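You operate a simulated robot arm through the tools that you are given. There is no shell and no other tool.

You are at the controls of a simulated two-armed robot. One attempt, no reset.

TASK
Tie two half knots on the knotting board and pull each one tight.
Fine: bobbin over the cords, then the navy slider under; push the handle back between the knots; beads, lever and the other braids stay.

The check looks at the end state, three seconds after you hand in, the way a careful person would. Anything else that was tipped, shoved, dropped, spilled or broken makes it a failure.

THE ROBOT
Two 7-joint arms with three-finger grippers on one trunk that stands fixed in place. Base frame: the origin is at the foot of the trunk, x ahead of it, y to its left, z up; the work surface is at about z = 0.818. Units: m, rad, N and s.
The left shoulder is at [0.03, 0.124, 1.008], the right one opposite. With the tool pointing down near the work surface each hand reaches from about 0.1 to 0.78 m from the base axis, measured 20 degrees to its own side. Payload 2.2 kg a hand.
Tool frame (each hand has its own): the origin (TCP) lies between the finger pads and is the grasp point; the fingertips stand 0.028 m ahead of it; z points along the fingers, y is the line along which they close. The gripper opens to 0.102 m; its body begins 0.071 m behind the TCP.
Orientation is that of the tool frame in the base frame, as a unit quaternion [w, x, y, z]. With the fingers straight down and closing along the base's y, the tool's x points along the base's -x, its y along +y and its z along -z.

THE INTERFACE
- The arms move only by the tool send_rows. It takes "left_steps", "right_steps" or both (then of equal length, played together; a hand with none holds still); each is a list of rows, each a list of 7 numbers: the turn, a rotation vector about the tool's x, y, z in rad, then the shift along the tool's x, y, z in m, then the closure, from 0 (fully open) to 1 (shut). In form: [[rx, ry, rz, tx, ty, tz, claw], ...]. A call has 1 to 20 rows; each row is the pose to reach, as a shift and turn from the pose commanded when the call began, along the tool's axes at that moment. A row lasts 0.2 s, in which the tool goes at most 0.05 m and 0.15 rad; a call with a longer step from one row to the next is refused whole, and so is a gripper value outside its range. A pose out of reach is approached as far as the arm can. The call stops where the force on the tool passes 90 N (or 10 N more than at its start, if that is more) or the arm is blocked; 0.2 s more then pass. The fingers move at their own pace (about 0.1436 m/s each) and stop on an object; they squeeze with about 20 N. The grip force told is the motor's: it shows also when the fingers shut on nothing. Time passes only in rows, and 0.2 s behind the last, so rows that repeat a pose let the fingers close. It gives the time, the measured TCP pose, the force on the tool (base axes), the opening and the grip force at its end, in the units of the frame above (readings bear some noise), with the torque about the TCP (base axes, N m) and any sound that the robot's microphone picked up.
- Cameras (640 x 400 px; columns grow to the right, rows downward): "scene" is now at [0.0313, 0.0329, 1.7129]; the picture's right is [0.43, -0.90, 0.00], its down [-0.75, -0.36, -0.56] and it looks along [0.50, 0.24, -0.83] (base axes); focal length 318 px, centre (320, 200). "left" rides on the left gripper at [0.072, 0.038, -0.086] in its tool frame; the picture's right is [-0.46, 0.89, 0.00], its down [-0.60, -0.32, -0.73] and it looks along [-0.65, -0.34, 0.68] (tool axes); focal length 256 px, centre (320, 200). "right" rides on the right gripper at [0.069, 0.044, -0.086] in its tool frame; the picture's right is [-0.53, 0.85, 0.00], its down [-0.58, -0.36, -0.73] and it looks along [-0.62, -0.39, 0.68] (tool axes); focal length 256 px, centre (320, 200).
- get_image(camera): a new picture of that camera. It takes no simulated time.
- slide_trunk(by): moves the trunk up (or, below 0, down) by that many m; the arms and the scene camera ride with it, the base frame stays. It gives what a move gives, with no picture.
- turn_head(pan, tilt): turns the head with the scene camera to pan (to the left, within 2.496 rad either way) and tilt (down, from -0.506 to 1.204), counted from straight ahead of the robot. It gives what a move gives.
- pixel_to_xyz(camera, pixels): there is no depth. For up to 12 entries [column, row, z] of the newest picture of that camera ("zoom" is the newest enlarged one), the place [x, y] in the base frame at which the ray of that pixel passes the height z, good to about 0.002 m. It takes no simulated time.
- close_up(camera, box): a new picture of the part [left, top, right, bottom] of that camera's present view, enlarged. It takes no simulated time.
- job_done(): hands the job in; it is judged then, once.

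Open the grippers and draw the arms clear of the work before you hand the job in, unless the task says otherwise.

The tools are called by a JSON object that holds its "fn" and its "kwargs". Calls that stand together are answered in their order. send_rows: Moves the arms, as the interface text tells. Its arguments: {"type":"object","properties":{"left_steps":{"type":"array","items":{"type":"array","items":{"type":"number"}}},"right_steps":{"type":"array","items":{"type":"array","items":{"type":"number"}}}},"required":[]} The other tools are called the same way: slide_trunk (by) moves the trunk up or down; turn_head (pan, tilt) turns the head that bears the scene camera; get_image (camera) takes a picture; pixel_to_xyz (camera, pixels) gives the place at which the rays of pixels pass given heights; close_up (camera, box) takes an enlarged picture of a part of a camera's view; job_done () hands the job in.

At the start:

```text
t: 0.0
left_tool_pos: [0.4346, 0.3719, 1.0542]
left_ee_rot: [-0.001, 0.0, 1.0, 0.0]
left_wrist_force: [-0.5, -0.3, 0.2]
left_torque: [-0.02, 0.01, 0.01]
left_finger_gap: 0.1022
left_finger_force: 0.1
right_tool_pos: [0.5688, -0.0837, 1.0741]
right_ee_rot: [0.0, -0.001, 1.0, 0.0]
right_wrist_force: [0.4, 0.6, 0.2]
right_torque: [-0.01, -0.01, 0.02]
right_finger_gap: 0.1019
right_finger_force: 0.1
trunk travel left (down, up): [-0.25, 0.29]
head pan, tilt (commanded): [0.447, 0.981]
```

scene: 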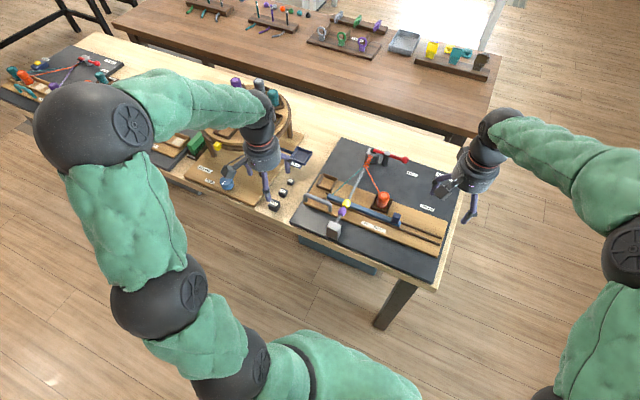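
right: 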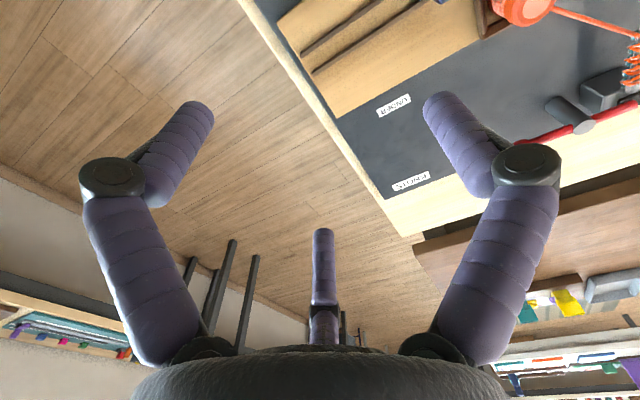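
left: 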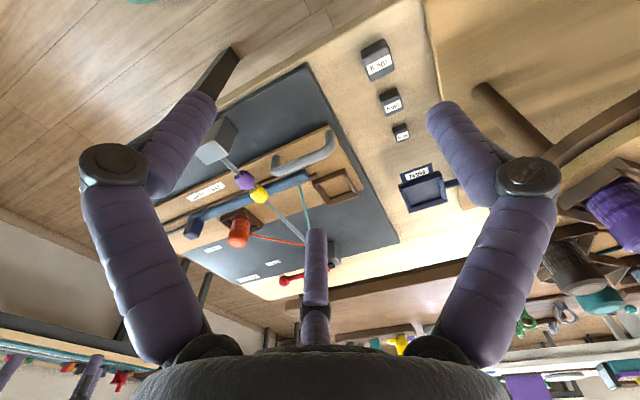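

I begin by looking closely at the knotting board, which sits around pixels (290-460, 140-280) in the scene view.

{"fn": "close_up", "kwargs": {"camera": "scene", "box": [280, 130, 470, 290]}}

{"fn": "close_up", "kwargs": {"camera": "left", "box": [140, 60, 420, 300]}}

{"fn": "close_up", "kwargs": {"camera": "scene", "box": [0, 30, 320, 230]}}

```text
2.50 times, centred on (375, 210) of scene
```

zoom: 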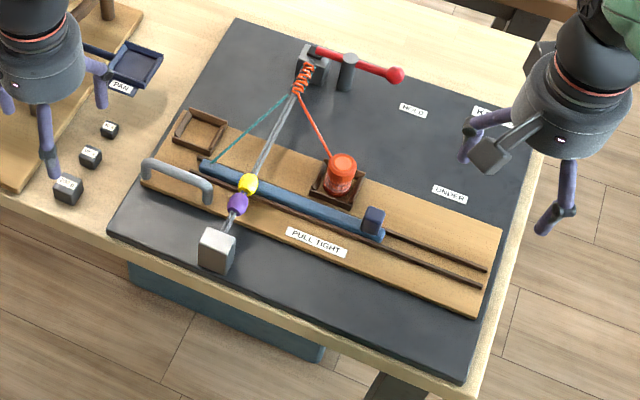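

```text
1.67 times, centred on (280, 180) of left
```

zoom: 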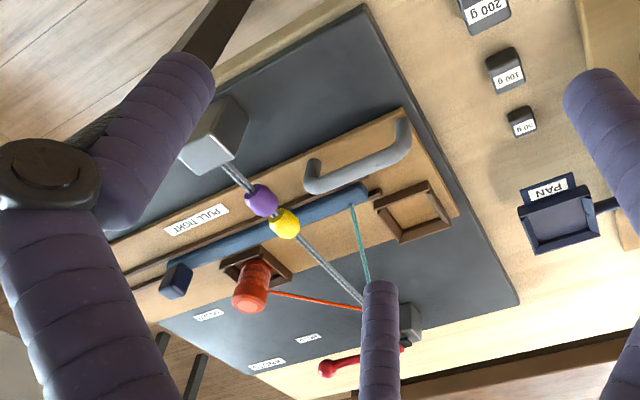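

```text
2.00 times, centred on (160, 130) of scene
```

zoom: 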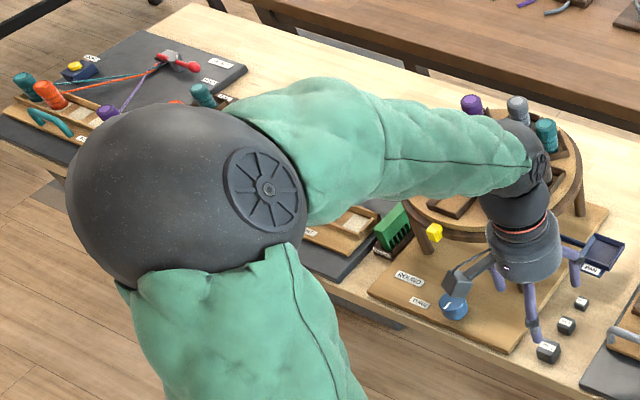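

The board with the navy slider is at scene (290-460,140-280). I take the positions of its main parts and of the other station's parts with the pixel rays.

{"fn": "get_image", "kwargs": {"camera": "scene"}}

{"fn": "pixel_to_xyz", "kwargs": {"camera": "scene", "pixels": [[334, 230, 0.85], [383, 200, 0.86], [397, 219, 0.85], [305, 197, 0.86], [330, 208, 0.86], [328, 182, 0.84], [375, 155, 0.86], [406, 159, 0.86], [346, 204, 0.85], [440, 239, 0.83], [320, 150, 0.83], [437, 282, 0.82]]}}

```text
taken
```

scene: 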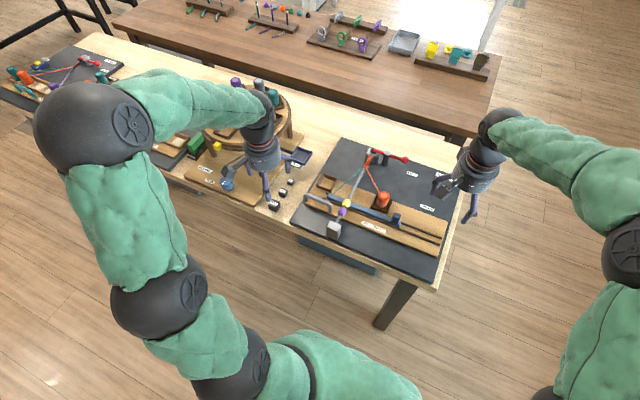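

```text
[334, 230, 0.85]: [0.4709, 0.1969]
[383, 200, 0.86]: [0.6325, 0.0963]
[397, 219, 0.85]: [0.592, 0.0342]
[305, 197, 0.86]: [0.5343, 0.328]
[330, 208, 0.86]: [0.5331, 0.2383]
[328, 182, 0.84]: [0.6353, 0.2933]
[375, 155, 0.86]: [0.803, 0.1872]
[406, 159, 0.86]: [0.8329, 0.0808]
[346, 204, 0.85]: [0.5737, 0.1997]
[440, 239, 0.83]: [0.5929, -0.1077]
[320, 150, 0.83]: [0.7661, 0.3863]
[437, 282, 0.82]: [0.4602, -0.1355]
```

I turn the head to centre the knotting board for sharper close-ups.

{"fn": "turn_head", "kwargs": {"pan": 0.15, "tilt": 0.95}}

{"fn": "get_image", "kwargs": {"camera": "scene"}}

```text
t: 0.8
left_tool_pos: [0.4356, 0.3726, 1.0522]
left_ee_rot: [0.0, 0.0, 1.0, 0.0]
left_wrist_force: [0.7, 0.1, -1.2]
left_torque: [-0.03, 0.0, 0.01]
left_finger_gap: 0.102
left_finger_force: 0.1
right_tool_pos: [0.5696, -0.0832, 1.075]
right_ee_rot: [0.001, 0.0, 1.0, 0.0]
right_wrist_force: [-0.2, 0.7, 0.3]
right_torque: [0.04, -0.03, 0.0]
right_finger_gap: 0.1019
right_finger_force: 0.1
trunk travel left (down, up): [-0.25, 0.29]
head pan, tilt (commanded): [0.15, 0.949]
```

```text
taken
```

scene: 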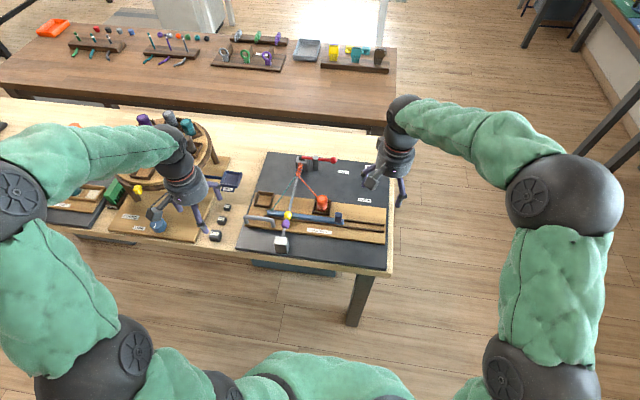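

The board now lies at scene (235-392, 150-272). I enlarge it in parts.

{"fn": "close_up", "kwargs": {"camera": "scene", "box": [232, 145, 332, 207]}}

{"fn": "close_up", "kwargs": {"camera": "scene", "box": [232, 190, 332, 260]}}

{"fn": "close_up", "kwargs": {"camera": "scene", "box": [310, 150, 410, 275]}}

```text
6.40 times, centred on (282, 176) of scene
```

zoom: 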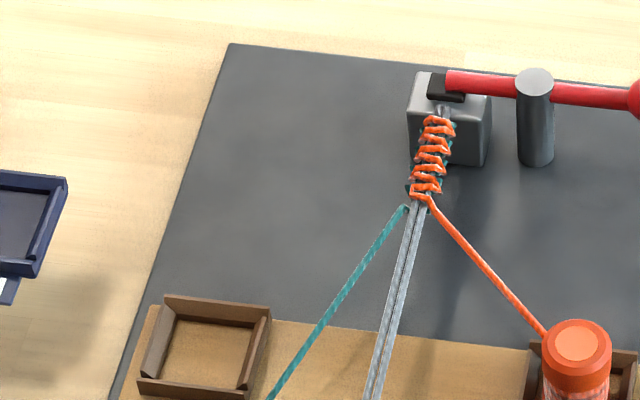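

```text
5.71 times, centred on (282, 225) of scene
```

zoom: 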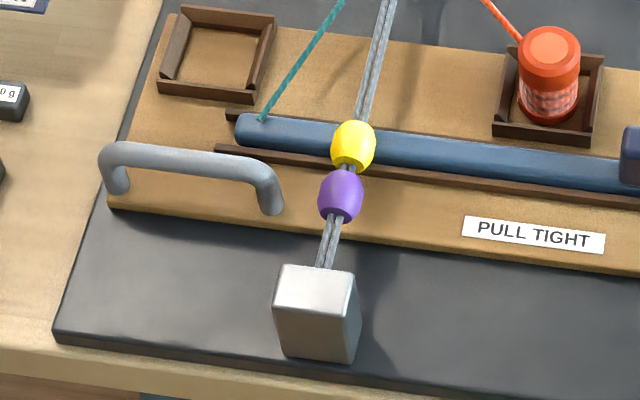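

```text
3.20 times, centred on (360, 212) of scene
```

zoom: 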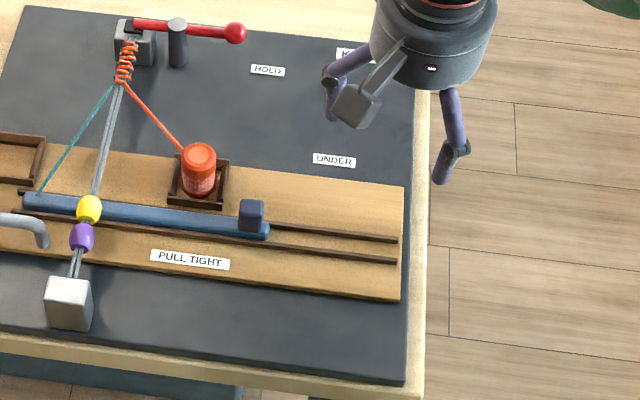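

The sockets, navy slider with its knob, PULL TIGHT plate and handle are visible. I look at the wrist views for detail and test closing the left gripper in the air to learn how its fingers close.

{"fn": "close_up", "kwargs": {"camera": "right", "box": [260, 0, 640, 220]}}

{"fn": "send_rows", "kwargs": {"left_steps": [[0, 0, 0, 0, 0, 0, 0.5], [0, 0, 0, 0, 0, 0, 1], [0, 0, 0, 0, 0, 0, 1]]}}

{"fn": "get_image", "kwargs": {"camera": "left"}}

```text
1.68 times, centred on (450, 110) of right
```

zoom: 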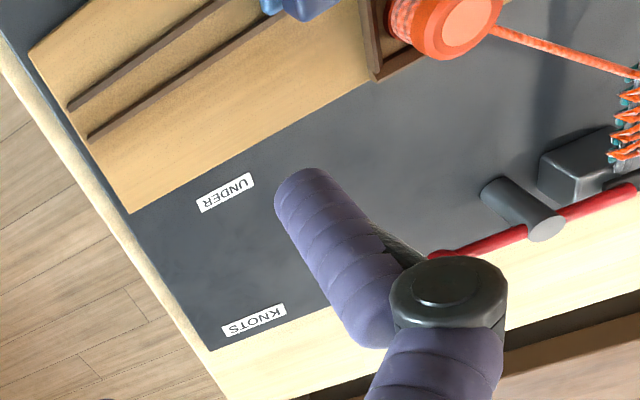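

```text
t: 1.6
left_tool_pos: [0.4348, 0.3739, 1.0538]
left_ee_rot: [0.0, 0.0, 1.0, 0.0]
left_wrist_force: [-0.2, 0.7, -0.2]
left_torque: [-0.01, -0.01, -0.01]
left_finger_gap: 0.0023
left_finger_force: 20.0
right_tool_pos: [0.5699, -0.0836, 1.0736]
right_ee_rot: [0.0, -0.001, 1.0, -0.001]
right_wrist_force: [-0.2, -0.3, 0.0]
right_torque: [0.01, -0.02, 0.0]
right_finger_gap: 0.102
right_finger_force: 0.2
trunk travel left (down, up): [-0.25, 0.29]
head pan, tilt (commanded): [0.15, 0.949]
```

```text
taken
```

left: 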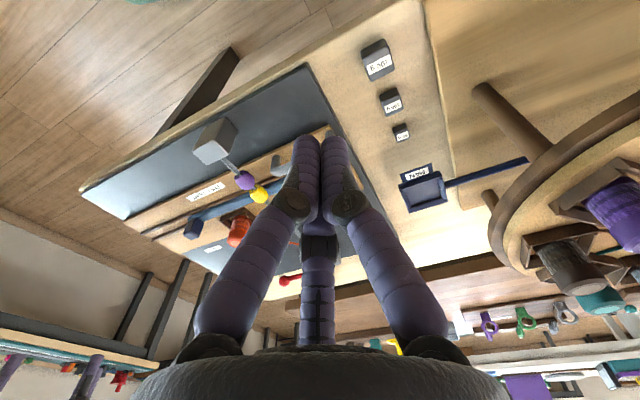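

The three fingers meet in the middle around (320,150-240). I zoom in to see their arrangement and reopen halfway.

{"fn": "close_up", "kwargs": {"camera": "left", "box": [220, 110, 420, 260]}}

{"fn": "send_rows", "kwargs": {"left_steps": [[0, 0, 0, 0, 0, 0, 0.6], [0, 0, 0, 0, 0, 0, 0.6]]}}

{"fn": "close_up", "kwargs": {"camera": "left", "box": [160, 80, 480, 280]}}

```text
2.67 times, centred on (320, 185) of left
```

zoom: 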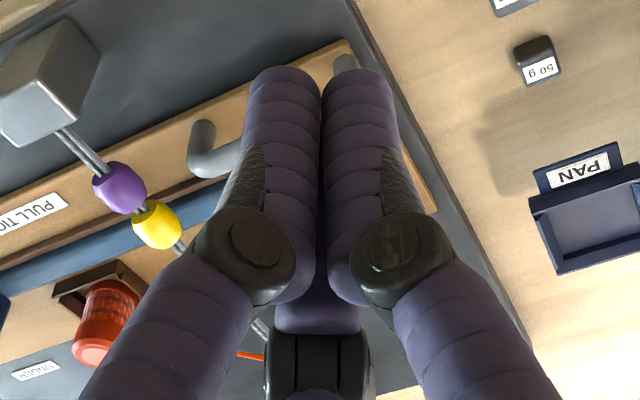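

```text
t: 2.2
left_tool_pos: [0.4349, 0.3727, 1.0526]
left_ee_rot: [0.001, 0.0, 1.0, 0.0]
left_wrist_force: [0.8, -0.9, -0.7]
left_torque: [0.02, -0.01, -0.02]
left_finger_gap: 0.0411
left_finger_force: 0.0
right_tool_pos: [0.5694, -0.0836, 1.0725]
right_ee_rot: [0.0, -0.001, 1.0, -0.001]
right_wrist_force: [0.0, -0.8, -0.6]
right_torque: [0.02, 0.0, -0.01]
right_finger_gap: 0.102
right_finger_force: 0.0
trunk travel left (down, up): [-0.25, 0.29]
head pan, tilt (commanded): [0.15, 0.949]
```

```text
2.00 times, centred on (320, 180) of left
```

zoom: 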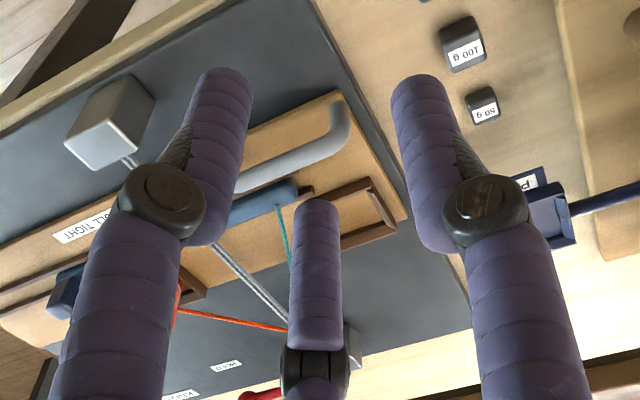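

The fingers close radially (about 90°, -30°, -150° in the tool plane). I open the left hand and move it nearer, so its camera gives a good oblique view of the board.

{"fn": "send_rows", "kwargs": {"left_steps": [[0, 0, 0, -0.015, -0.035, 0.015, 0], [0, 0, 0, -0.03, -0.07, 0.03, 0], [0, 0, 0, -0.03, -0.07, 0.03, 0]]}}

{"fn": "get_image", "kwargs": {"camera": "left"}}

{"fn": "close_up", "kwargs": {"camera": "left", "box": [160, 40, 420, 260]}}

```text
t: 3.0
left_tool_pos: [0.4648, 0.3034, 1.026]
left_ee_rot: [0.001, -0.001, 1.0, 0.0]
left_wrist_force: [-1.4, 0.3, -0.3]
left_torque: [-0.01, 0.02, 0.03]
left_finger_gap: 0.102
left_finger_force: 0.0
right_tool_pos: [0.5689, -0.0829, 1.0736]
right_ee_rot: [0.0, -0.001, 1.0, 0.0]
right_wrist_force: [-0.6, -0.5, 0.1]
right_torque: [0.01, -0.02, 0.0]
right_finger_gap: 0.1021
right_finger_force: 0.0
trunk travel left (down, up): [-0.25, 0.29]
head pan, tilt (commanded): [0.15, 0.949]
```

```text
taken
```

left: 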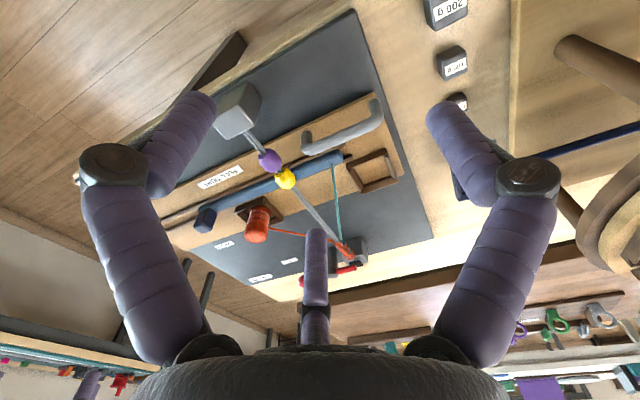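

```text
1.82 times, centred on (290, 150) of left
```

zoom: 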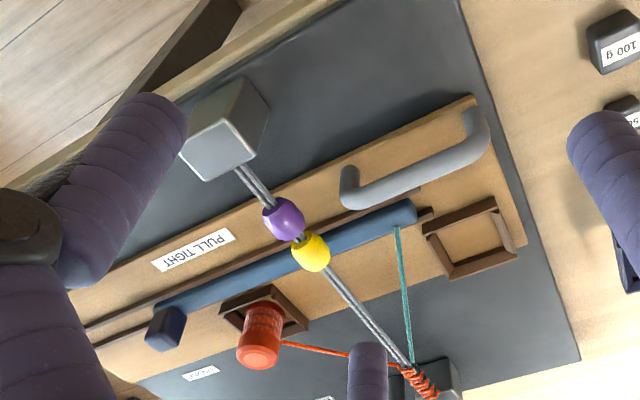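

I read the positions of the main parts in the newest left close-up at two heights each, to intersect with the scene view rays.

{"fn": "pixel_to_xyz", "kwargs": {"camera": "zoom", "pixels": [[356, 192, 0.85], [356, 192, 0.88], [480, 143, 0.85], [480, 143, 0.88], [258, 355, 0.86], [258, 355, 0.9], [163, 328, 0.85], [163, 328, 0.88], [472, 236, 0.83], [283, 218, 0.86], [310, 252, 0.86], [400, 355, 0.86]]}}

{"fn": "close_up", "kwargs": {"camera": "scene", "box": [230, 150, 350, 260]}}

```text
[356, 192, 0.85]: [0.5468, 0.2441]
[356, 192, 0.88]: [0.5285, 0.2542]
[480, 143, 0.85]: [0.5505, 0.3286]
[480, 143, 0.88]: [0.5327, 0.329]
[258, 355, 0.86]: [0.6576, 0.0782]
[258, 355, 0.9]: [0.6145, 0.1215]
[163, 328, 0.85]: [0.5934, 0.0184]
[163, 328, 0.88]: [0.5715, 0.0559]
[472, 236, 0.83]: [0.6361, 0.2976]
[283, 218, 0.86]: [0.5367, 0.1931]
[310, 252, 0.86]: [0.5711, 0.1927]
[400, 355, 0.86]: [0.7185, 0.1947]
```

```text
3.64 times, centred on (290, 205) of scene
```

zoom: 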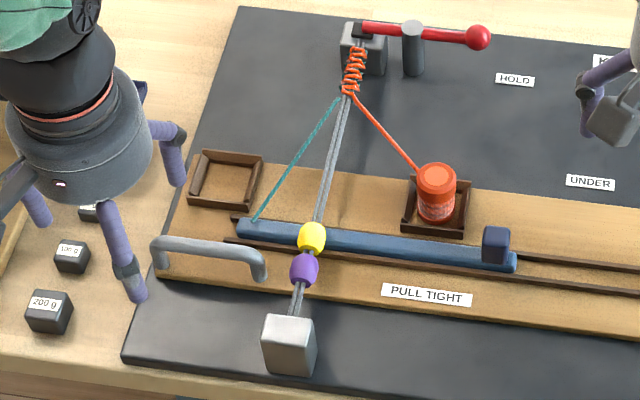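

Now the same points in the scene close-up: handle bar ends (258,254) and (163,243), bobbin top (437,178), knob top (496,235), left socket, beads, post.

{"fn": "pixel_to_xyz", "kwargs": {"camera": "zoom", "pixels": [[256, 252, 0.85], [256, 252, 0.88], [165, 243, 0.85], [165, 243, 0.88], [437, 178, 0.86], [437, 178, 0.9], [496, 235, 0.85], [496, 235, 0.88], [226, 183, 0.83], [304, 268, 0.86], [311, 238, 0.86], [289, 330, 0.86]]}}

```text
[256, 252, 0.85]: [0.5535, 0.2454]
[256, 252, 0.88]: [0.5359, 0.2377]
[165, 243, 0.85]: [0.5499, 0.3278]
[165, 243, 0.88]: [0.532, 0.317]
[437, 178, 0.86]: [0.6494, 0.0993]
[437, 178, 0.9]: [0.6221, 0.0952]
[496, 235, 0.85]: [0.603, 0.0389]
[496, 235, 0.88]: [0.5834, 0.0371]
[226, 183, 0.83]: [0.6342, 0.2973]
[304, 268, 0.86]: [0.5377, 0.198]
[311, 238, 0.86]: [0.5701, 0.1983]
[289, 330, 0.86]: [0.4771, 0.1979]
```

The handle bar is near z 0.85, x 0.55, y 0.245–0.328; bobbin top (0.637, 0.097, 0.878); knob near (0.59, 0.038, 0.865). I check the plate edges, board edges and rails from the same scene close-up.

{"fn": "pixel_to_xyz", "kwargs": {"camera": "zoom", "pixels": [[157, 279, 0.83], [186, 195, 0.835], [640, 337, 0.835], [123, 360, 0.825], [238, 8, 0.825], [240, 228, 0.85], [517, 263, 0.85], [640, 272, 0.84], [640, 293, 0.84], [233, 220, 0.84], [436, 205, 0.84], [346, 92, 0.87]]}}

{"fn": "close_up", "kwargs": {"camera": "left", "box": [230, 80, 420, 200]}}

```text
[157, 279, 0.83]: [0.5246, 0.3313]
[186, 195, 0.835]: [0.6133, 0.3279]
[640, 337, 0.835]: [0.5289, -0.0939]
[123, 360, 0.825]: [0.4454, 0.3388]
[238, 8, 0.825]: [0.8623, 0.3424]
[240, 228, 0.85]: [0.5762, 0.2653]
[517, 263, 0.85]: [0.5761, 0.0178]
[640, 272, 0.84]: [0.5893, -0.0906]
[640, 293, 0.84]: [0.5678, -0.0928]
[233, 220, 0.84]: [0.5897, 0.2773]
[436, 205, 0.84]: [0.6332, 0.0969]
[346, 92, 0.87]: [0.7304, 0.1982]
```

```text
3.33 times, centred on (325, 140) of left
```

zoom: 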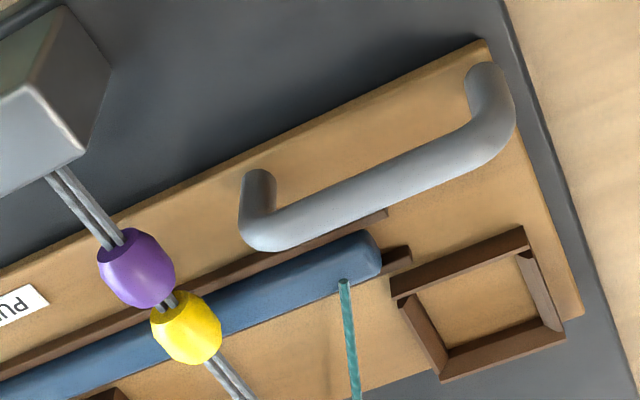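

Plate front edge is at x≈0.525, socket centres ≈(0.635, 0.297) and (0.635, 0.097), cords at y≈0.197. I bring the right hand lower to look at the slider knob's height up close, staying well above everything.

{"fn": "send_rows", "kwargs": {"right_steps": [[0, 0, 0, 0.015, 0.035, 0.02, 0], [0, 0, 0, 0.03, 0.07, 0.04, 0], [0, 0, 0, 0.04, 0.11, 0.06, 0], [0, 0, 0, 0.05, 0.14, 0.09, 0], [0, 0, 0, 0.05, 0.15, 0.12, 0], [0, 0, 0, 0.05, 0.15, 0.13, 0]]}}

{"fn": "get_image", "kwargs": {"camera": "right"}}

{"fn": "get_image", "kwargs": {"camera": "scene"}}

```text
t: 4.4
left_tool_pos: [0.4639, 0.3015, 1.0248]
left_ee_rot: [0.0, -0.001, 1.0, 0.0]
left_wrist_force: [-0.2, 0.2, 1.0]
left_torque: [0.04, -0.01, -0.01]
left_finger_gap: 0.1021
left_finger_force: 0.1
right_tool_pos: [0.5177, 0.0663, 0.943]
right_ee_rot: [-0.001, -0.001, 1.0, -0.001]
right_wrist_force: [-1.0, -0.9, 0.4]
right_torque: [-0.03, 0.05, 0.0]
right_finger_gap: 0.102
right_finger_force: 0.0
trunk travel left (down, up): [-0.25, 0.29]
head pan, tilt (commanded): [0.15, 0.949]
```

```text
taken
```

right: 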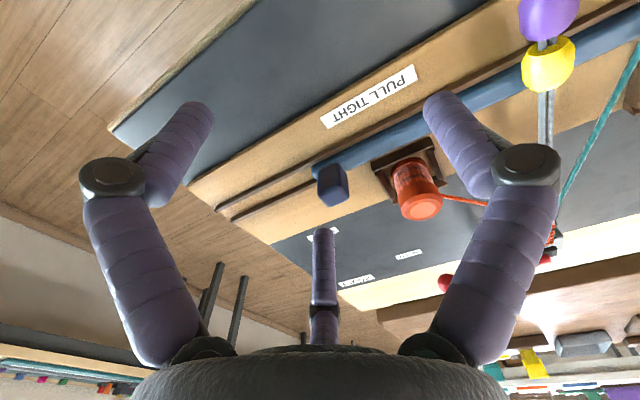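

```text
taken
```

scene: 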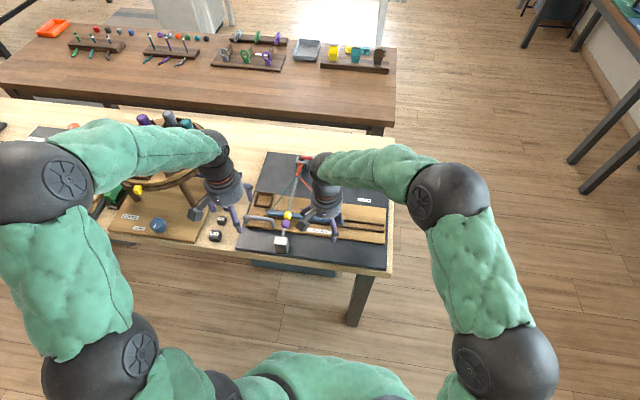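

I zoom on the knob at (330,185) and bobbin (412,190) in the right view.

{"fn": "close_up", "kwargs": {"camera": "right", "box": [270, 120, 450, 240]}}

```text
3.33 times, centred on (360, 180) of right
```

zoom: 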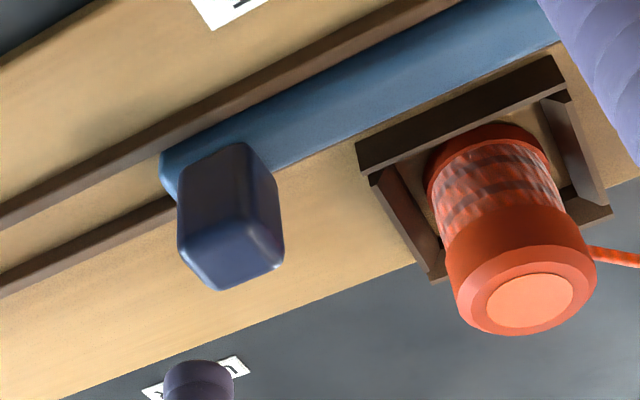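

The knob stands tall on the slider's end. I read rays for the knob top centre (232,258), the bobbin cap centre (530,300), rails and socket walls.

{"fn": "pixel_to_xyz", "kwargs": {"camera": "zoom", "pixels": [[232, 258, 0.86], [232, 258, 0.88], [180, 258, 0.87], [221, 289, 0.87], [284, 262, 0.87], [530, 302, 0.87], [530, 302, 0.89], [163, 160, 0.85], [178, 195, 0.85], [360, 155, 0.845], [445, 140, 0.845], [575, 65, 0.845]]}}

```text
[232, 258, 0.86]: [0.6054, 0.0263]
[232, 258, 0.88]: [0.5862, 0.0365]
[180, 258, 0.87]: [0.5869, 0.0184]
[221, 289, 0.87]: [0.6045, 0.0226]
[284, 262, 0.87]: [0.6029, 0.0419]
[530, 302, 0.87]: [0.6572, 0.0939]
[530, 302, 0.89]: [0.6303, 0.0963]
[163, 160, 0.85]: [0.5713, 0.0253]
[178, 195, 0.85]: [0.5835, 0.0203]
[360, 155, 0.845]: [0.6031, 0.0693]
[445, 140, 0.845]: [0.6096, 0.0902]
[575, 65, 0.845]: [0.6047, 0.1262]
```

The knob top works out near (0.58, 0.038, 0.885) and the bobbin cap near (0.63, 0.096, 0.89). I turn the left hand by +90° (thumb toward +x), moving it to about (0.56, 0.33, 0.98) for a side view of the handle, socket and bobbin.

{"fn": "send_rows", "kwargs": {"left_steps": [[0, 0, 0.143, -0.01, 0.003, 0.005, 0], [0, 0, 0.286, -0.02, 0.006, 0.01, 0], [0, 0, 0.429, -0.03, 0.009, 0.015, 0], [0, 0, 0.572, -0.04, 0.012, 0.02, 0], [0, 0, 0.714, -0.05, 0.015, 0.025, 0], [0, 0, 0.857, -0.06, 0.018, 0.03, 0], [0, 0, 1.0, -0.07, 0.021, 0.035, 0], [0, 0, 1.143, -0.08, 0.024, 0.04, 0], [0, 0, 1.286, -0.09, 0.027, 0.045, 0], [0, 0, 1.428, -0.1, 0.03, 0.05, 0], [0, 0, 1.5708, -0.1, 0.03, 0.05, 0]]}}

{"fn": "get_image", "kwargs": {"camera": "left"}}

{"fn": "close_up", "kwargs": {"camera": "left", "box": [160, 40, 480, 240]}}

```text
t: 6.8
left_tool_pos: [0.5656, 0.3329, 0.9735]
left_ee_rot: [0.0, 0.708, 0.706, -0.001]
left_wrist_force: [-0.2, 1.2, -0.5]
left_torque: [-0.02, 0.0, 0.01]
left_finger_gap: 0.1021
left_finger_force: 0.0
right_tool_pos: [0.5168, 0.066, 0.942]
right_ee_rot: [0.0, 0.0, 1.0, 0.0]
right_wrist_force: [0.5, 0.2, 0.4]
right_torque: [-0.01, -0.02, 0.01]
right_finger_gap: 0.1019
right_finger_force: 0.0
trunk travel left (down, up): [-0.25, 0.29]
head pan, tilt (commanded): [0.15, 0.949]
```

```text
taken
```

left: 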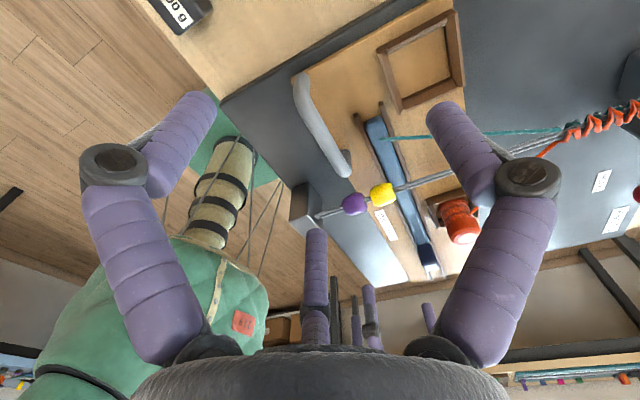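

```text
2.00 times, centred on (320, 140) of left
```

zoom: 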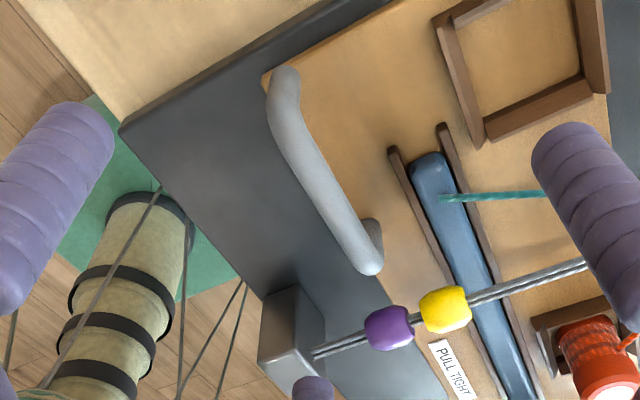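

This side view shows the handle bar from (285,85) to (362,258), socket and rails. I take rays for height cross-checks.

{"fn": "pixel_to_xyz", "kwargs": {"camera": "zoom", "pixels": [[360, 255, 0.85], [360, 255, 0.87], [285, 88, 0.85], [285, 88, 0.87], [323, 170, 0.86], [388, 328, 0.86], [388, 328, 0.88], [446, 308, 0.86], [446, 308, 0.88], [485, 142, 0.85], [607, 92, 0.85], [436, 22, 0.85]]}}

{"fn": "close_up", "kwargs": {"camera": "scene", "box": [230, 180, 310, 230]}}

```text
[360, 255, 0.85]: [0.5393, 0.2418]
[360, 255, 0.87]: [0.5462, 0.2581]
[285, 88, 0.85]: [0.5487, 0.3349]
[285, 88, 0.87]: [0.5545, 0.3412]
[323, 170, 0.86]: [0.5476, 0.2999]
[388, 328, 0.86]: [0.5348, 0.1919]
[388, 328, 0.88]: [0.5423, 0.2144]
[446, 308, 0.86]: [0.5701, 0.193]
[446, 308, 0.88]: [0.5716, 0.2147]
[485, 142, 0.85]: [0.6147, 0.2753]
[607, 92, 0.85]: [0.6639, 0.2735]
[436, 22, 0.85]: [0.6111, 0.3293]
```

```text
8.00 times, centred on (270, 205) of scene
```

zoom: 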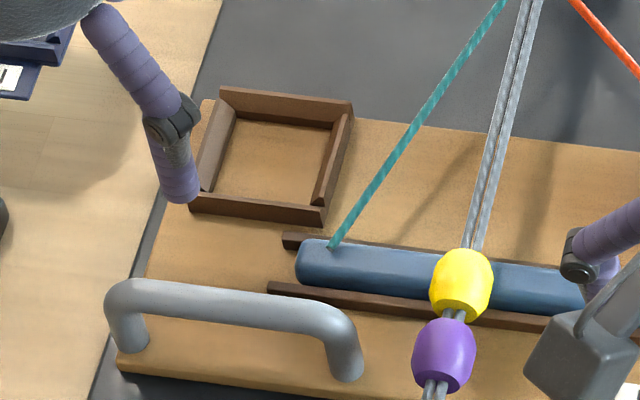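

From this enlarged scene view I read the bar, its feet and the socket corners.

{"fn": "pixel_to_xyz", "kwargs": {"camera": "zoom", "pixels": [[235, 305, 0.86], [335, 322, 0.86], [335, 322, 0.87], [128, 294, 0.86], [128, 294, 0.87], [347, 378, 0.84], [135, 350, 0.84], [322, 208, 0.85], [191, 196, 0.85], [350, 103, 0.85], [222, 90, 0.85], [268, 152, 0.84]]}}

```text
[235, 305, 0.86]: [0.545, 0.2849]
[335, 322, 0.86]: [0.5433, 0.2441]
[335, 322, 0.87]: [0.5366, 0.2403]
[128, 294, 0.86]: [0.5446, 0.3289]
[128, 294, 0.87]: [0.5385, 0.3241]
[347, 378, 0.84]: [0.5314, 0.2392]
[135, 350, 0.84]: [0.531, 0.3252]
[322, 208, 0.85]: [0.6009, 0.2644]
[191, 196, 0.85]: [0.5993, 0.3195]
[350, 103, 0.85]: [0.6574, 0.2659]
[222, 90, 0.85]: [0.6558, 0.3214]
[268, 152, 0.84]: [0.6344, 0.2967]
```

Bar centre ≈ (0.546, 0.287, 0.857); left socket ≈ (0.632, 0.296). I withdraw the right hand up and to the right, then carry the open left hand above the bobbin at (0.631, 0.097).

{"fn": "send_rows", "kwargs": {"right_steps": [[0, 0, 0, 0, -0.02, -0.04, 0], [0, 0, 0, 0, -0.06, -0.06, 0], [0, 0, 0, 0, -0.1, -0.08, 0], [0, 0, 0, 0, -0.145, -0.1, 0], [0, 0, 0, 0, -0.19, -0.1, 0], [0, 0, 0, 0, -0.23, -0.1, 0], [0, 0, 0, 0, -0.23, -0.1, 0]]}}

{"fn": "send_rows", "kwargs": {"left_steps": [[0, 0, 0, -0.04, 0.011, 0, 0.2], [0, 0, 0, -0.08, 0.022, 0, 0.2], [0, 0, 0, -0.12, 0.033, 0, 0.2], [0, 0, 0, -0.16, 0.044, 0, 0.2], [0, 0, 0, -0.2, 0.055, 0, 0.2], [0, 0, 0, -0.236, 0.065, 0, 0.2], [0, 0, 0, -0.236, 0.065, 0, 0.2]]}}

{"fn": "get_image", "kwargs": {"camera": "left"}}

{"fn": "get_image", "kwargs": {"camera": "scene"}}

```text
t: 8.4
left_tool_pos: [0.5646, 0.3341, 0.973]
left_ee_rot: [0.0, 0.706, 0.708, 0.0]
left_wrist_force: [-0.3, 0.0, 0.4]
left_torque: [-0.02, -0.01, 0.0]
left_finger_gap: 0.1019
left_finger_force: 0.1
right_tool_pos: [0.5203, -0.1632, 1.0438]
right_ee_rot: [0.001, -0.002, 1.0, 0.0]
right_wrist_force: [-0.2, -0.2, -0.8]
right_torque: [0.01, 0.02, -0.02]
right_finger_gap: 0.1019
right_finger_force: 0.1
trunk travel left (down, up): [-0.25, 0.29]
head pan, tilt (commanded): [0.15, 0.949]
```

```text
t: 10.0
left_tool_pos: [0.6332, 0.097, 0.9749]
left_ee_rot: [0.0, 0.706, 0.708, 0.0]
left_wrist_force: [-0.6, 0.5, -0.5]
left_torque: [0.03, 0.0, 0.01]
left_finger_gap: 0.0816
left_finger_force: 0.0
right_tool_pos: [0.5196, -0.1627, 1.0447]
right_ee_rot: [0.0, -0.001, 1.0, 0.0]
right_wrist_force: [0.1, 0.4, 0.4]
right_torque: [-0.01, -0.04, 0.0]
right_finger_gap: 0.1021
right_finger_force: 0.0
trunk travel left (down, up): [-0.25, 0.29]
head pan, tilt (commanded): [0.15, 0.949]
```

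```text
taken
```

left: 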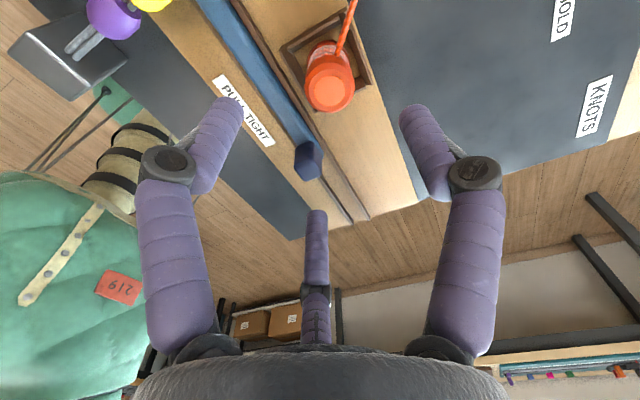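

```text
taken
```

scene: 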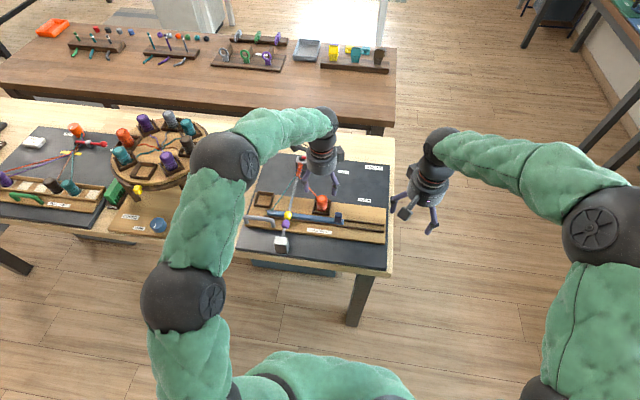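

The bobbin sits below the hand at (330,90) in the left view. I zoom in and compute its cap centre in base coordinates.

{"fn": "close_up", "kwargs": {"camera": "left", "box": [260, 10, 420, 130]}}

```text
3.33 times, centred on (340, 70) of left
```

zoom: 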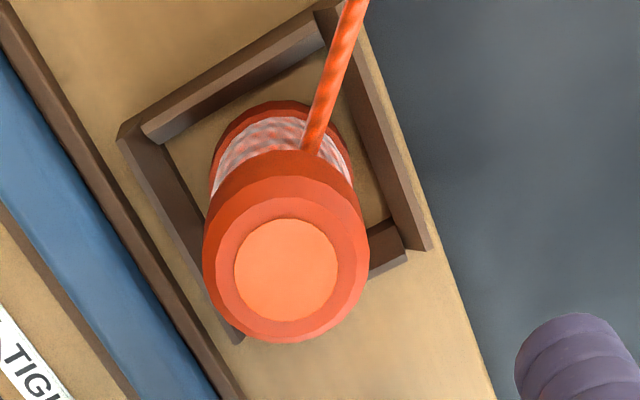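

I convert the cap centre (286,270), the base flange and the socket corners.

{"fn": "pixel_to_xyz", "kwargs": {"camera": "zoom", "pixels": [[286, 270, 0.885], [286, 270, 0.89], [286, 270, 0.895], [282, 158, 0.845], [120, 135, 0.848], [240, 340, 0.848], [428, 250, 0.848], [335, 10, 0.848], [210, 270, 0.885], [365, 265, 0.885], [319, 130, 0.86], [286, 270, 0.875]]}}

```text
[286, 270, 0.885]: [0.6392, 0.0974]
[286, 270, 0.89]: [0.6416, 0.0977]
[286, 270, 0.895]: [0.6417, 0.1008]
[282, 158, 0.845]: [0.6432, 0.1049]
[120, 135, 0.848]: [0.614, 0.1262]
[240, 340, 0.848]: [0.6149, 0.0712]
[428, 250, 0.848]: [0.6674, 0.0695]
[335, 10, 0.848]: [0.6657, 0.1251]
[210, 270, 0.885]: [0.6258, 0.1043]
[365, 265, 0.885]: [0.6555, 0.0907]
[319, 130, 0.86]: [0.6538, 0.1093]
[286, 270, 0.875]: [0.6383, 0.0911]
```

The cap centre is about 8–9 mm farther in +x than the hand axis. I correct by +0.0085 m along x, descend to z≈0.925 and look again.

{"fn": "send_rows", "kwargs": {"left_steps": [[0, 0, 0, 0.001, 0.0085, 0, 0.3], [0, 0, 0, 0.001, 0.0085, 0.025, 0.3], [0, 0, 0, 0.001, 0.0085, 0.05, 0.3], [0, 0, 0, 0.001, 0.0085, 0.05, 0.3]]}}

{"fn": "get_image", "kwargs": {"camera": "left"}}

{"fn": "close_up", "kwargs": {"camera": "left", "box": [220, 50, 420, 250]}}

```text
t: 11.0
left_tool_pos: [0.6383, 0.0973, 0.9237]
left_ee_rot: [0.001, 0.706, 0.708, 0.001]
left_wrist_force: [0.0, 0.8, 1.2]
left_torque: [0.0, 0.04, -0.03]
left_finger_gap: 0.0714
left_finger_force: 0.0
right_tool_pos: [0.5203, -0.1631, 1.0437]
right_ee_rot: [0.001, 0.0, 1.0, 0.0]
right_wrist_force: [0.6, -0.3, 0.2]
right_torque: [-0.03, -0.01, -0.01]
right_finger_gap: 0.102
right_finger_force: 0.1
trunk travel left (down, up): [-0.25, 0.29]
head pan, tilt (commanded): [0.15, 0.949]
```

```text
taken
```

left: 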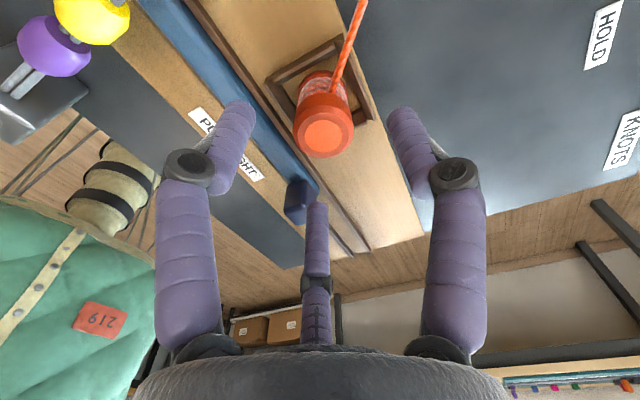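

```text
2.00 times, centred on (320, 150) of left
```

zoom: 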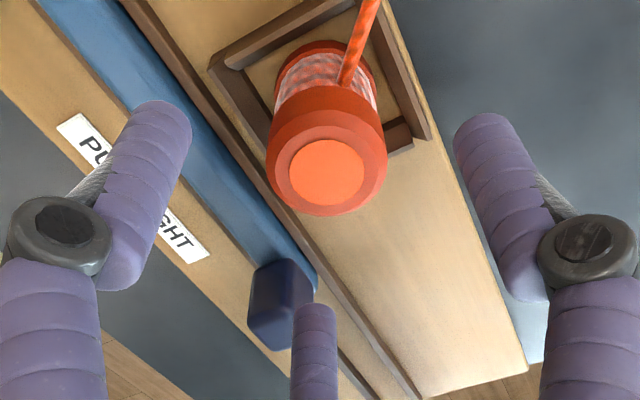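

The cap centre (323,136) now nearly matches the hand axis. I shift 1.5 mm more in x, descend to TCP z≈0.883 and close on the bobbin.

{"fn": "send_rows", "kwargs": {"left_steps": [[0, 0, 0, 0, 0.0015, 0.015, 0.35], [0, 0, 0, 0, 0.0015, 0.03, 0.35], [0, 0, 0, 0, 0.0015, 0.041, 0.35], [0, 0, 0, 0, 0.0015, 0.041, 0.35]]}}

{"fn": "get_image", "kwargs": {"camera": "left"}}

{"fn": "close_up", "kwargs": {"camera": "scene", "box": [270, 150, 370, 230]}}

```text
t: 12.0
left_tool_pos: [0.6403, 0.098, 0.8832]
left_ee_rot: [0.0, 0.706, 0.708, 0.0]
left_wrist_force: [0.6, -0.2, 0.2]
left_torque: [0.0, 0.03, -0.03]
left_finger_gap: 0.0664
left_finger_force: 0.0
right_tool_pos: [0.5199, -0.1623, 1.0425]
right_ee_rot: [0.0, -0.001, 1.0, 0.0]
right_wrist_force: [0.7, 0.4, -0.1]
right_torque: [0.04, 0.03, -0.02]
right_finger_gap: 0.1021
right_finger_force: 0.0
trunk travel left (down, up): [-0.25, 0.29]
head pan, tilt (commanded): [0.15, 0.949]
```

```text
taken
```

left: 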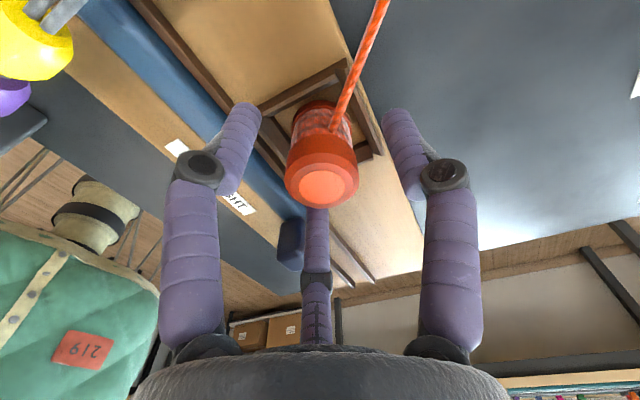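

```text
5.00 times, centred on (320, 190) of scene
```

zoom: 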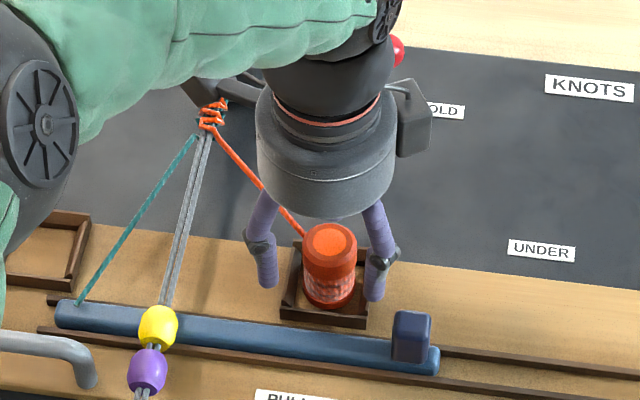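

The cap centre (322,186) matches the hand axis and no contact force shows. I close on the bobbin.

{"fn": "send_rows", "kwargs": {"left_steps": [[0, 0, 0, 0, 0, 0, 0.55], [0, 0, 0, 0, 0, 0, 0.75], [0, 0, 0, 0, 0, 0, 0.85], [0, 0, 0, 0, 0, 0, 0.85]]}}

{"fn": "get_image", "kwargs": {"camera": "left"}}

```text
t: 13.0
left_tool_pos: [0.6406, 0.0981, 0.882]
left_ee_rot: [0.0, 0.707, 0.707, 0.0]
left_wrist_force: [-0.6, -0.4, 1.6]
left_torque: [0.02, 0.0, 0.0]
left_finger_gap: 0.0343
left_finger_force: 19.9
right_tool_pos: [0.52, -0.1633, 1.0435]
right_ee_rot: [0.0, 0.0, 1.0, -0.001]
right_wrist_force: [-0.7, 0.0, 0.8]
right_torque: [-0.01, 0.04, 0.0]
right_finger_gap: 0.1022
right_finger_force: 0.0
trunk travel left (down, up): [-0.25, 0.29]
head pan, tilt (commanded): [0.15, 0.949]
```

```text
taken
```

left: 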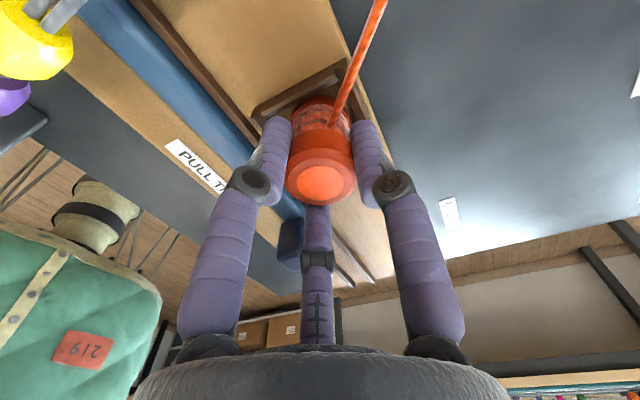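

Gripped firmly (gap 0.0343, 19.9 N). I lift the bobbin 9 cm, then carry it straight over the cords toward the left socket.

{"fn": "send_rows", "kwargs": {"left_steps": [[0, 0, 0, 0, 0, -0.02, 0.85], [0, 0, 0, 0, 0, -0.045, 0.85], [0, 0, 0, 0, 0, -0.07, 0.85], [0, 0, 0, 0, 0, -0.09, 0.85], [0, 0, 0, 0.03, 0, -0.09, 0.85], [0, 0, 0, 0.06, 0, -0.09, 0.85], [0, 0, 0, 0.09, 0, -0.09, 0.85], [0, 0, 0, 0.12, 0, -0.09, 0.85], [0, 0, 0, 0.15, 0, -0.09, 0.85], [0, 0, 0, 0.18, 0, -0.09, 0.85], [0, 0, 0, 0.2, 0, -0.09, 0.85], [0, 0, 0, 0.2, 0, -0.09, 0.85]]}}

{"fn": "get_image", "kwargs": {"camera": "left"}}

{"fn": "get_image", "kwargs": {"camera": "scene"}}

```text
t: 15.6
left_tool_pos: [0.6421, 0.2996, 0.9727]
left_ee_rot: [0.0, 0.707, 0.707, 0.0]
left_wrist_force: [-0.2, -0.3, 0.2]
left_torque: [0.02, 0.03, 0.0]
left_finger_gap: 0.0342
left_finger_force: 19.5
right_tool_pos: [0.5195, -0.1616, 1.0434]
right_ee_rot: [0.0, 0.0, 1.0, 0.0]
right_wrist_force: [-0.6, 0.8, -0.6]
right_torque: [-0.03, -0.02, -0.03]
right_finger_gap: 0.1018
right_finger_force: 0.1
trunk travel left (down, up): [-0.25, 0.29]
head pan, tilt (commanded): [0.15, 0.949]
```

```text
taken
```

left: 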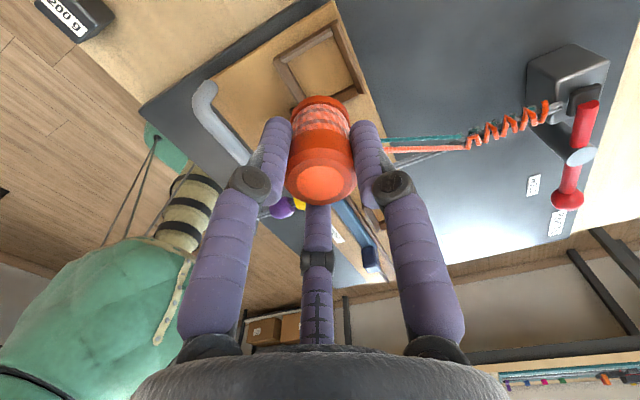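

```text
taken
```

scene: 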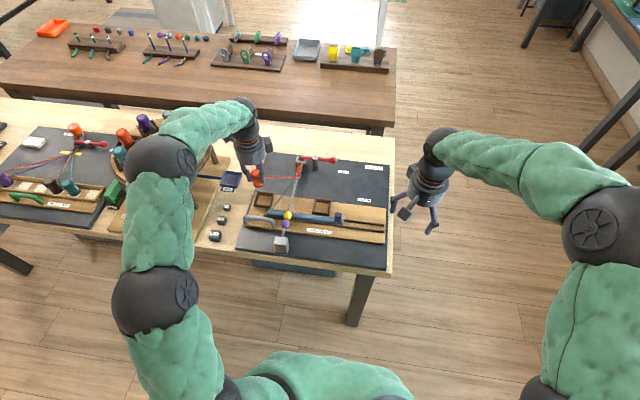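

The bobbin is held above the left socket. I zoom to measure the socket's corners from this hand pose.

{"fn": "close_up", "kwargs": {"camera": "left", "box": [240, 0, 400, 130]}}

{"fn": "close_up", "kwargs": {"camera": "scene", "box": [230, 140, 330, 230]}}

```text
3.08 times, centred on (320, 65) of left
```

zoom: 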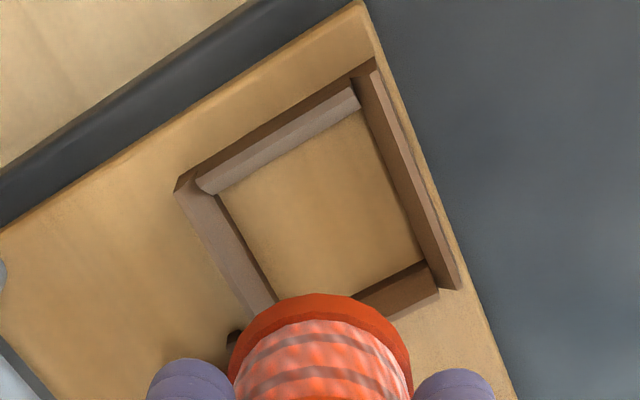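

```text
4.44 times, centred on (280, 185) of scene
```

zoom: 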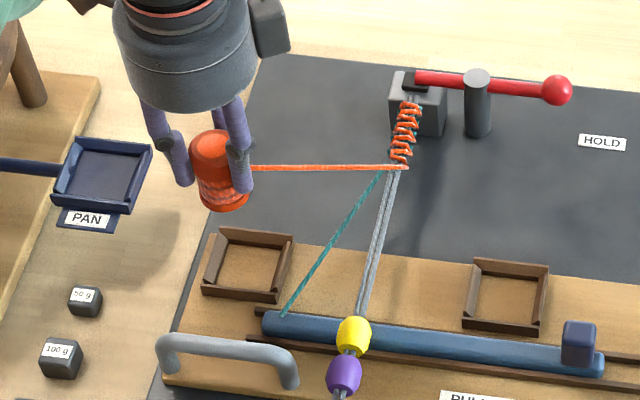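

I convert the socket corners in the left full-frame pixels, and both sockets' inner floor corners in the scene close-up.

{"fn": "pixel_to_xyz", "kwargs": {"camera": "left", "pixels": [[273.9, 61.8, 0.848], [336.2, 20.2, 0.848], [365.5, 93.6, 0.848], [286.6, 63.4, 0.838], [333.6, 35.1, 0.838], [354.1, 85.1, 0.838], [305.4, 97.5, 0.838]]}}

{"fn": "pixel_to_xyz", "kwargs": {"camera": "zoom", "pixels": [[202, 295, 0.84], [282, 302, 0.84], [292, 237, 0.848], [219, 228, 0.848], [462, 328, 0.84], [540, 336, 0.84], [549, 266, 0.848], [477, 259, 0.848]]}}

```text
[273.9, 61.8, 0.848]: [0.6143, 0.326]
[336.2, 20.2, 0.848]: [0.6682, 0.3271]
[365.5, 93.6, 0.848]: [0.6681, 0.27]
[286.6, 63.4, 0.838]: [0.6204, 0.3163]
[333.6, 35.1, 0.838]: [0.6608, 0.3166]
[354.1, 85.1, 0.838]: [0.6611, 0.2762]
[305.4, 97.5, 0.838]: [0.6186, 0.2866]
```

```text
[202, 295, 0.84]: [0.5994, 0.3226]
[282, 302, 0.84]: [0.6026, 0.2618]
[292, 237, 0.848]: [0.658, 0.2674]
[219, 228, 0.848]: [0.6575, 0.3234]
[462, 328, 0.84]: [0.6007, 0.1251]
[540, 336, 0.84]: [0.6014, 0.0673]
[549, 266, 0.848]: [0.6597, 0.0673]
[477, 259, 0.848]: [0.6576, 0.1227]
```

Left socket centre reads (0.641, 0.298), exactly 0.2 m from the right one, so the bobbin is lined up. I lower it gently by 8.9 cm.

{"fn": "send_rows", "kwargs": {"left_steps": [[0, 0, 0, 0, 0, 0.025, 0.85], [0, 0, 0, 0, 0, 0.045, 0.85], [0, 0, 0, 0, 0, 0.06, 0.85], [0, 0, 0, 0, 0, 0.07, 0.85], [0, 0, 0, 0, 0, 0.078, 0.85], [0, 0, 0, 0, 0, 0.084, 0.85], [0, 0, 0, 0, 0, 0.089, 0.85], [0, 0, 0, 0, 0, 0.089, 0.85]]}}

{"fn": "get_image", "kwargs": {"camera": "left"}}

{"fn": "close_up", "kwargs": {"camera": "scene", "box": [230, 140, 330, 230]}}

```text
t: 17.4
left_tool_pos: [0.641, 0.299, 0.8824]
left_ee_rot: [0.0, 0.707, 0.707, 0.001]
left_wrist_force: [-0.5, 0.0, -0.7]
left_torque: [0.01, 0.01, -0.04]
left_finger_gap: 0.034
left_finger_force: 19.4
right_tool_pos: [0.5192, -0.1644, 1.044]
right_ee_rot: [0.0, 0.0, 1.0, -0.001]
right_wrist_force: [0.3, -0.3, 0.2]
right_torque: [-0.01, 0.01, 0.01]
right_finger_gap: 0.102
right_finger_force: 0.0
trunk travel left (down, up): [-0.25, 0.29]
head pan, tilt (commanded): [0.15, 0.949]
```

```text
taken
```

left: 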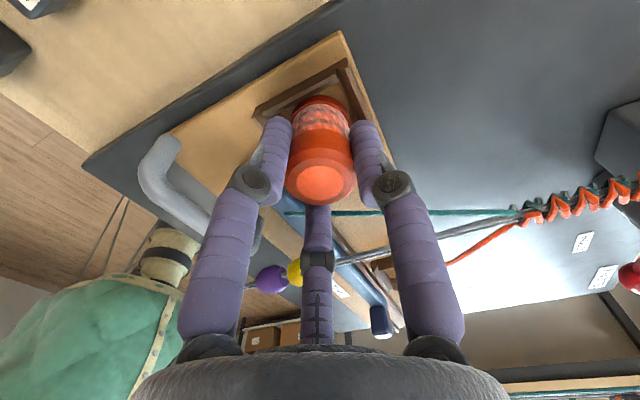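

```text
4.44 times, centred on (280, 185) of scene
```

zoom: 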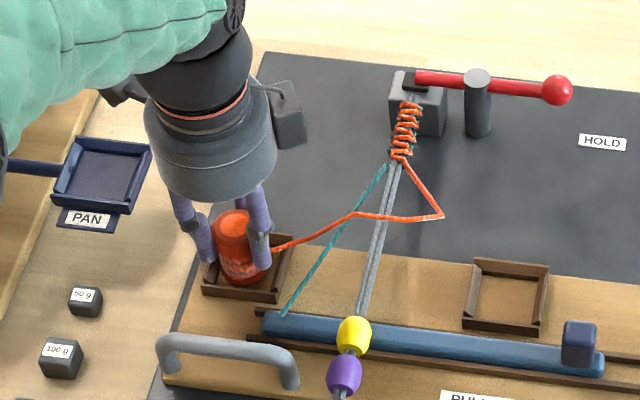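

The bobbin is down in the left socket (no reaction force) and its thread runs over the cords at (360,215). I open slightly, just enough to release, then rise.

{"fn": "send_rows", "kwargs": {"left_steps": [[0, 0, 0, 0, 0, 0, 0.6], [0, 0, 0, 0, 0, 0, 0.45], [0, 0, 0, 0, 0, 0, 0.45], [0, 0, 0, 0, 0, -0.02, 0.45], [0, 0, 0, 0, 0, -0.05, 0.45], [0, 0, 0, 0, 0, -0.09, 0.45], [0, 0, 0, 0, 0, -0.12, 0.45]]}}

{"fn": "get_image", "kwargs": {"camera": "left"}}

{"fn": "close_up", "kwargs": {"camera": "scene", "box": [230, 140, 330, 230]}}

```text
t: 19.0
left_tool_pos: [0.6389, 0.2966, 1.0041]
left_ee_rot: [0.0, 0.707, 0.708, -0.001]
left_wrist_force: [-0.3, 0.1, -0.4]
left_torque: [0.0, -0.01, -0.04]
left_finger_gap: 0.0565
left_finger_force: 0.0
right_tool_pos: [0.5192, -0.1638, 1.0431]
right_ee_rot: [0.0, 0.0, 1.0, 0.001]
right_wrist_force: [0.3, -0.1, -0.6]
right_torque: [-0.01, -0.05, 0.0]
right_finger_gap: 0.1018
right_finger_force: 0.1
trunk travel left (down, up): [-0.25, 0.29]
head pan, tilt (commanded): [0.15, 0.949]
```

```text
taken
```

left: 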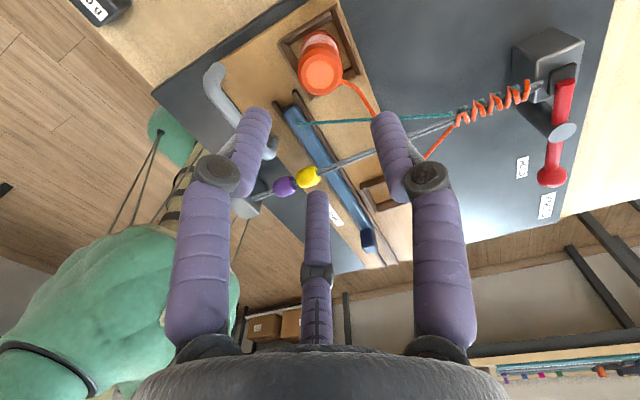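

```text
4.44 times, centred on (280, 185) of scene
```

zoom: 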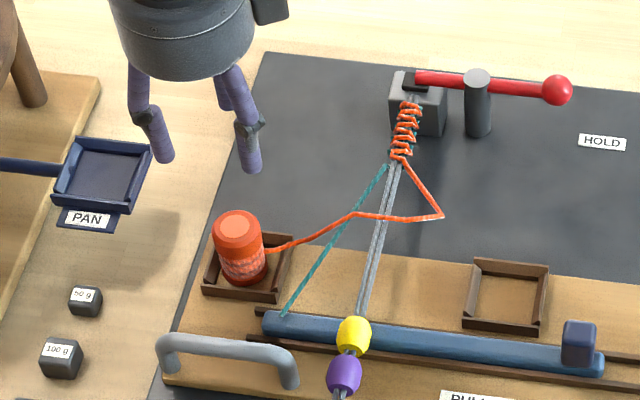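

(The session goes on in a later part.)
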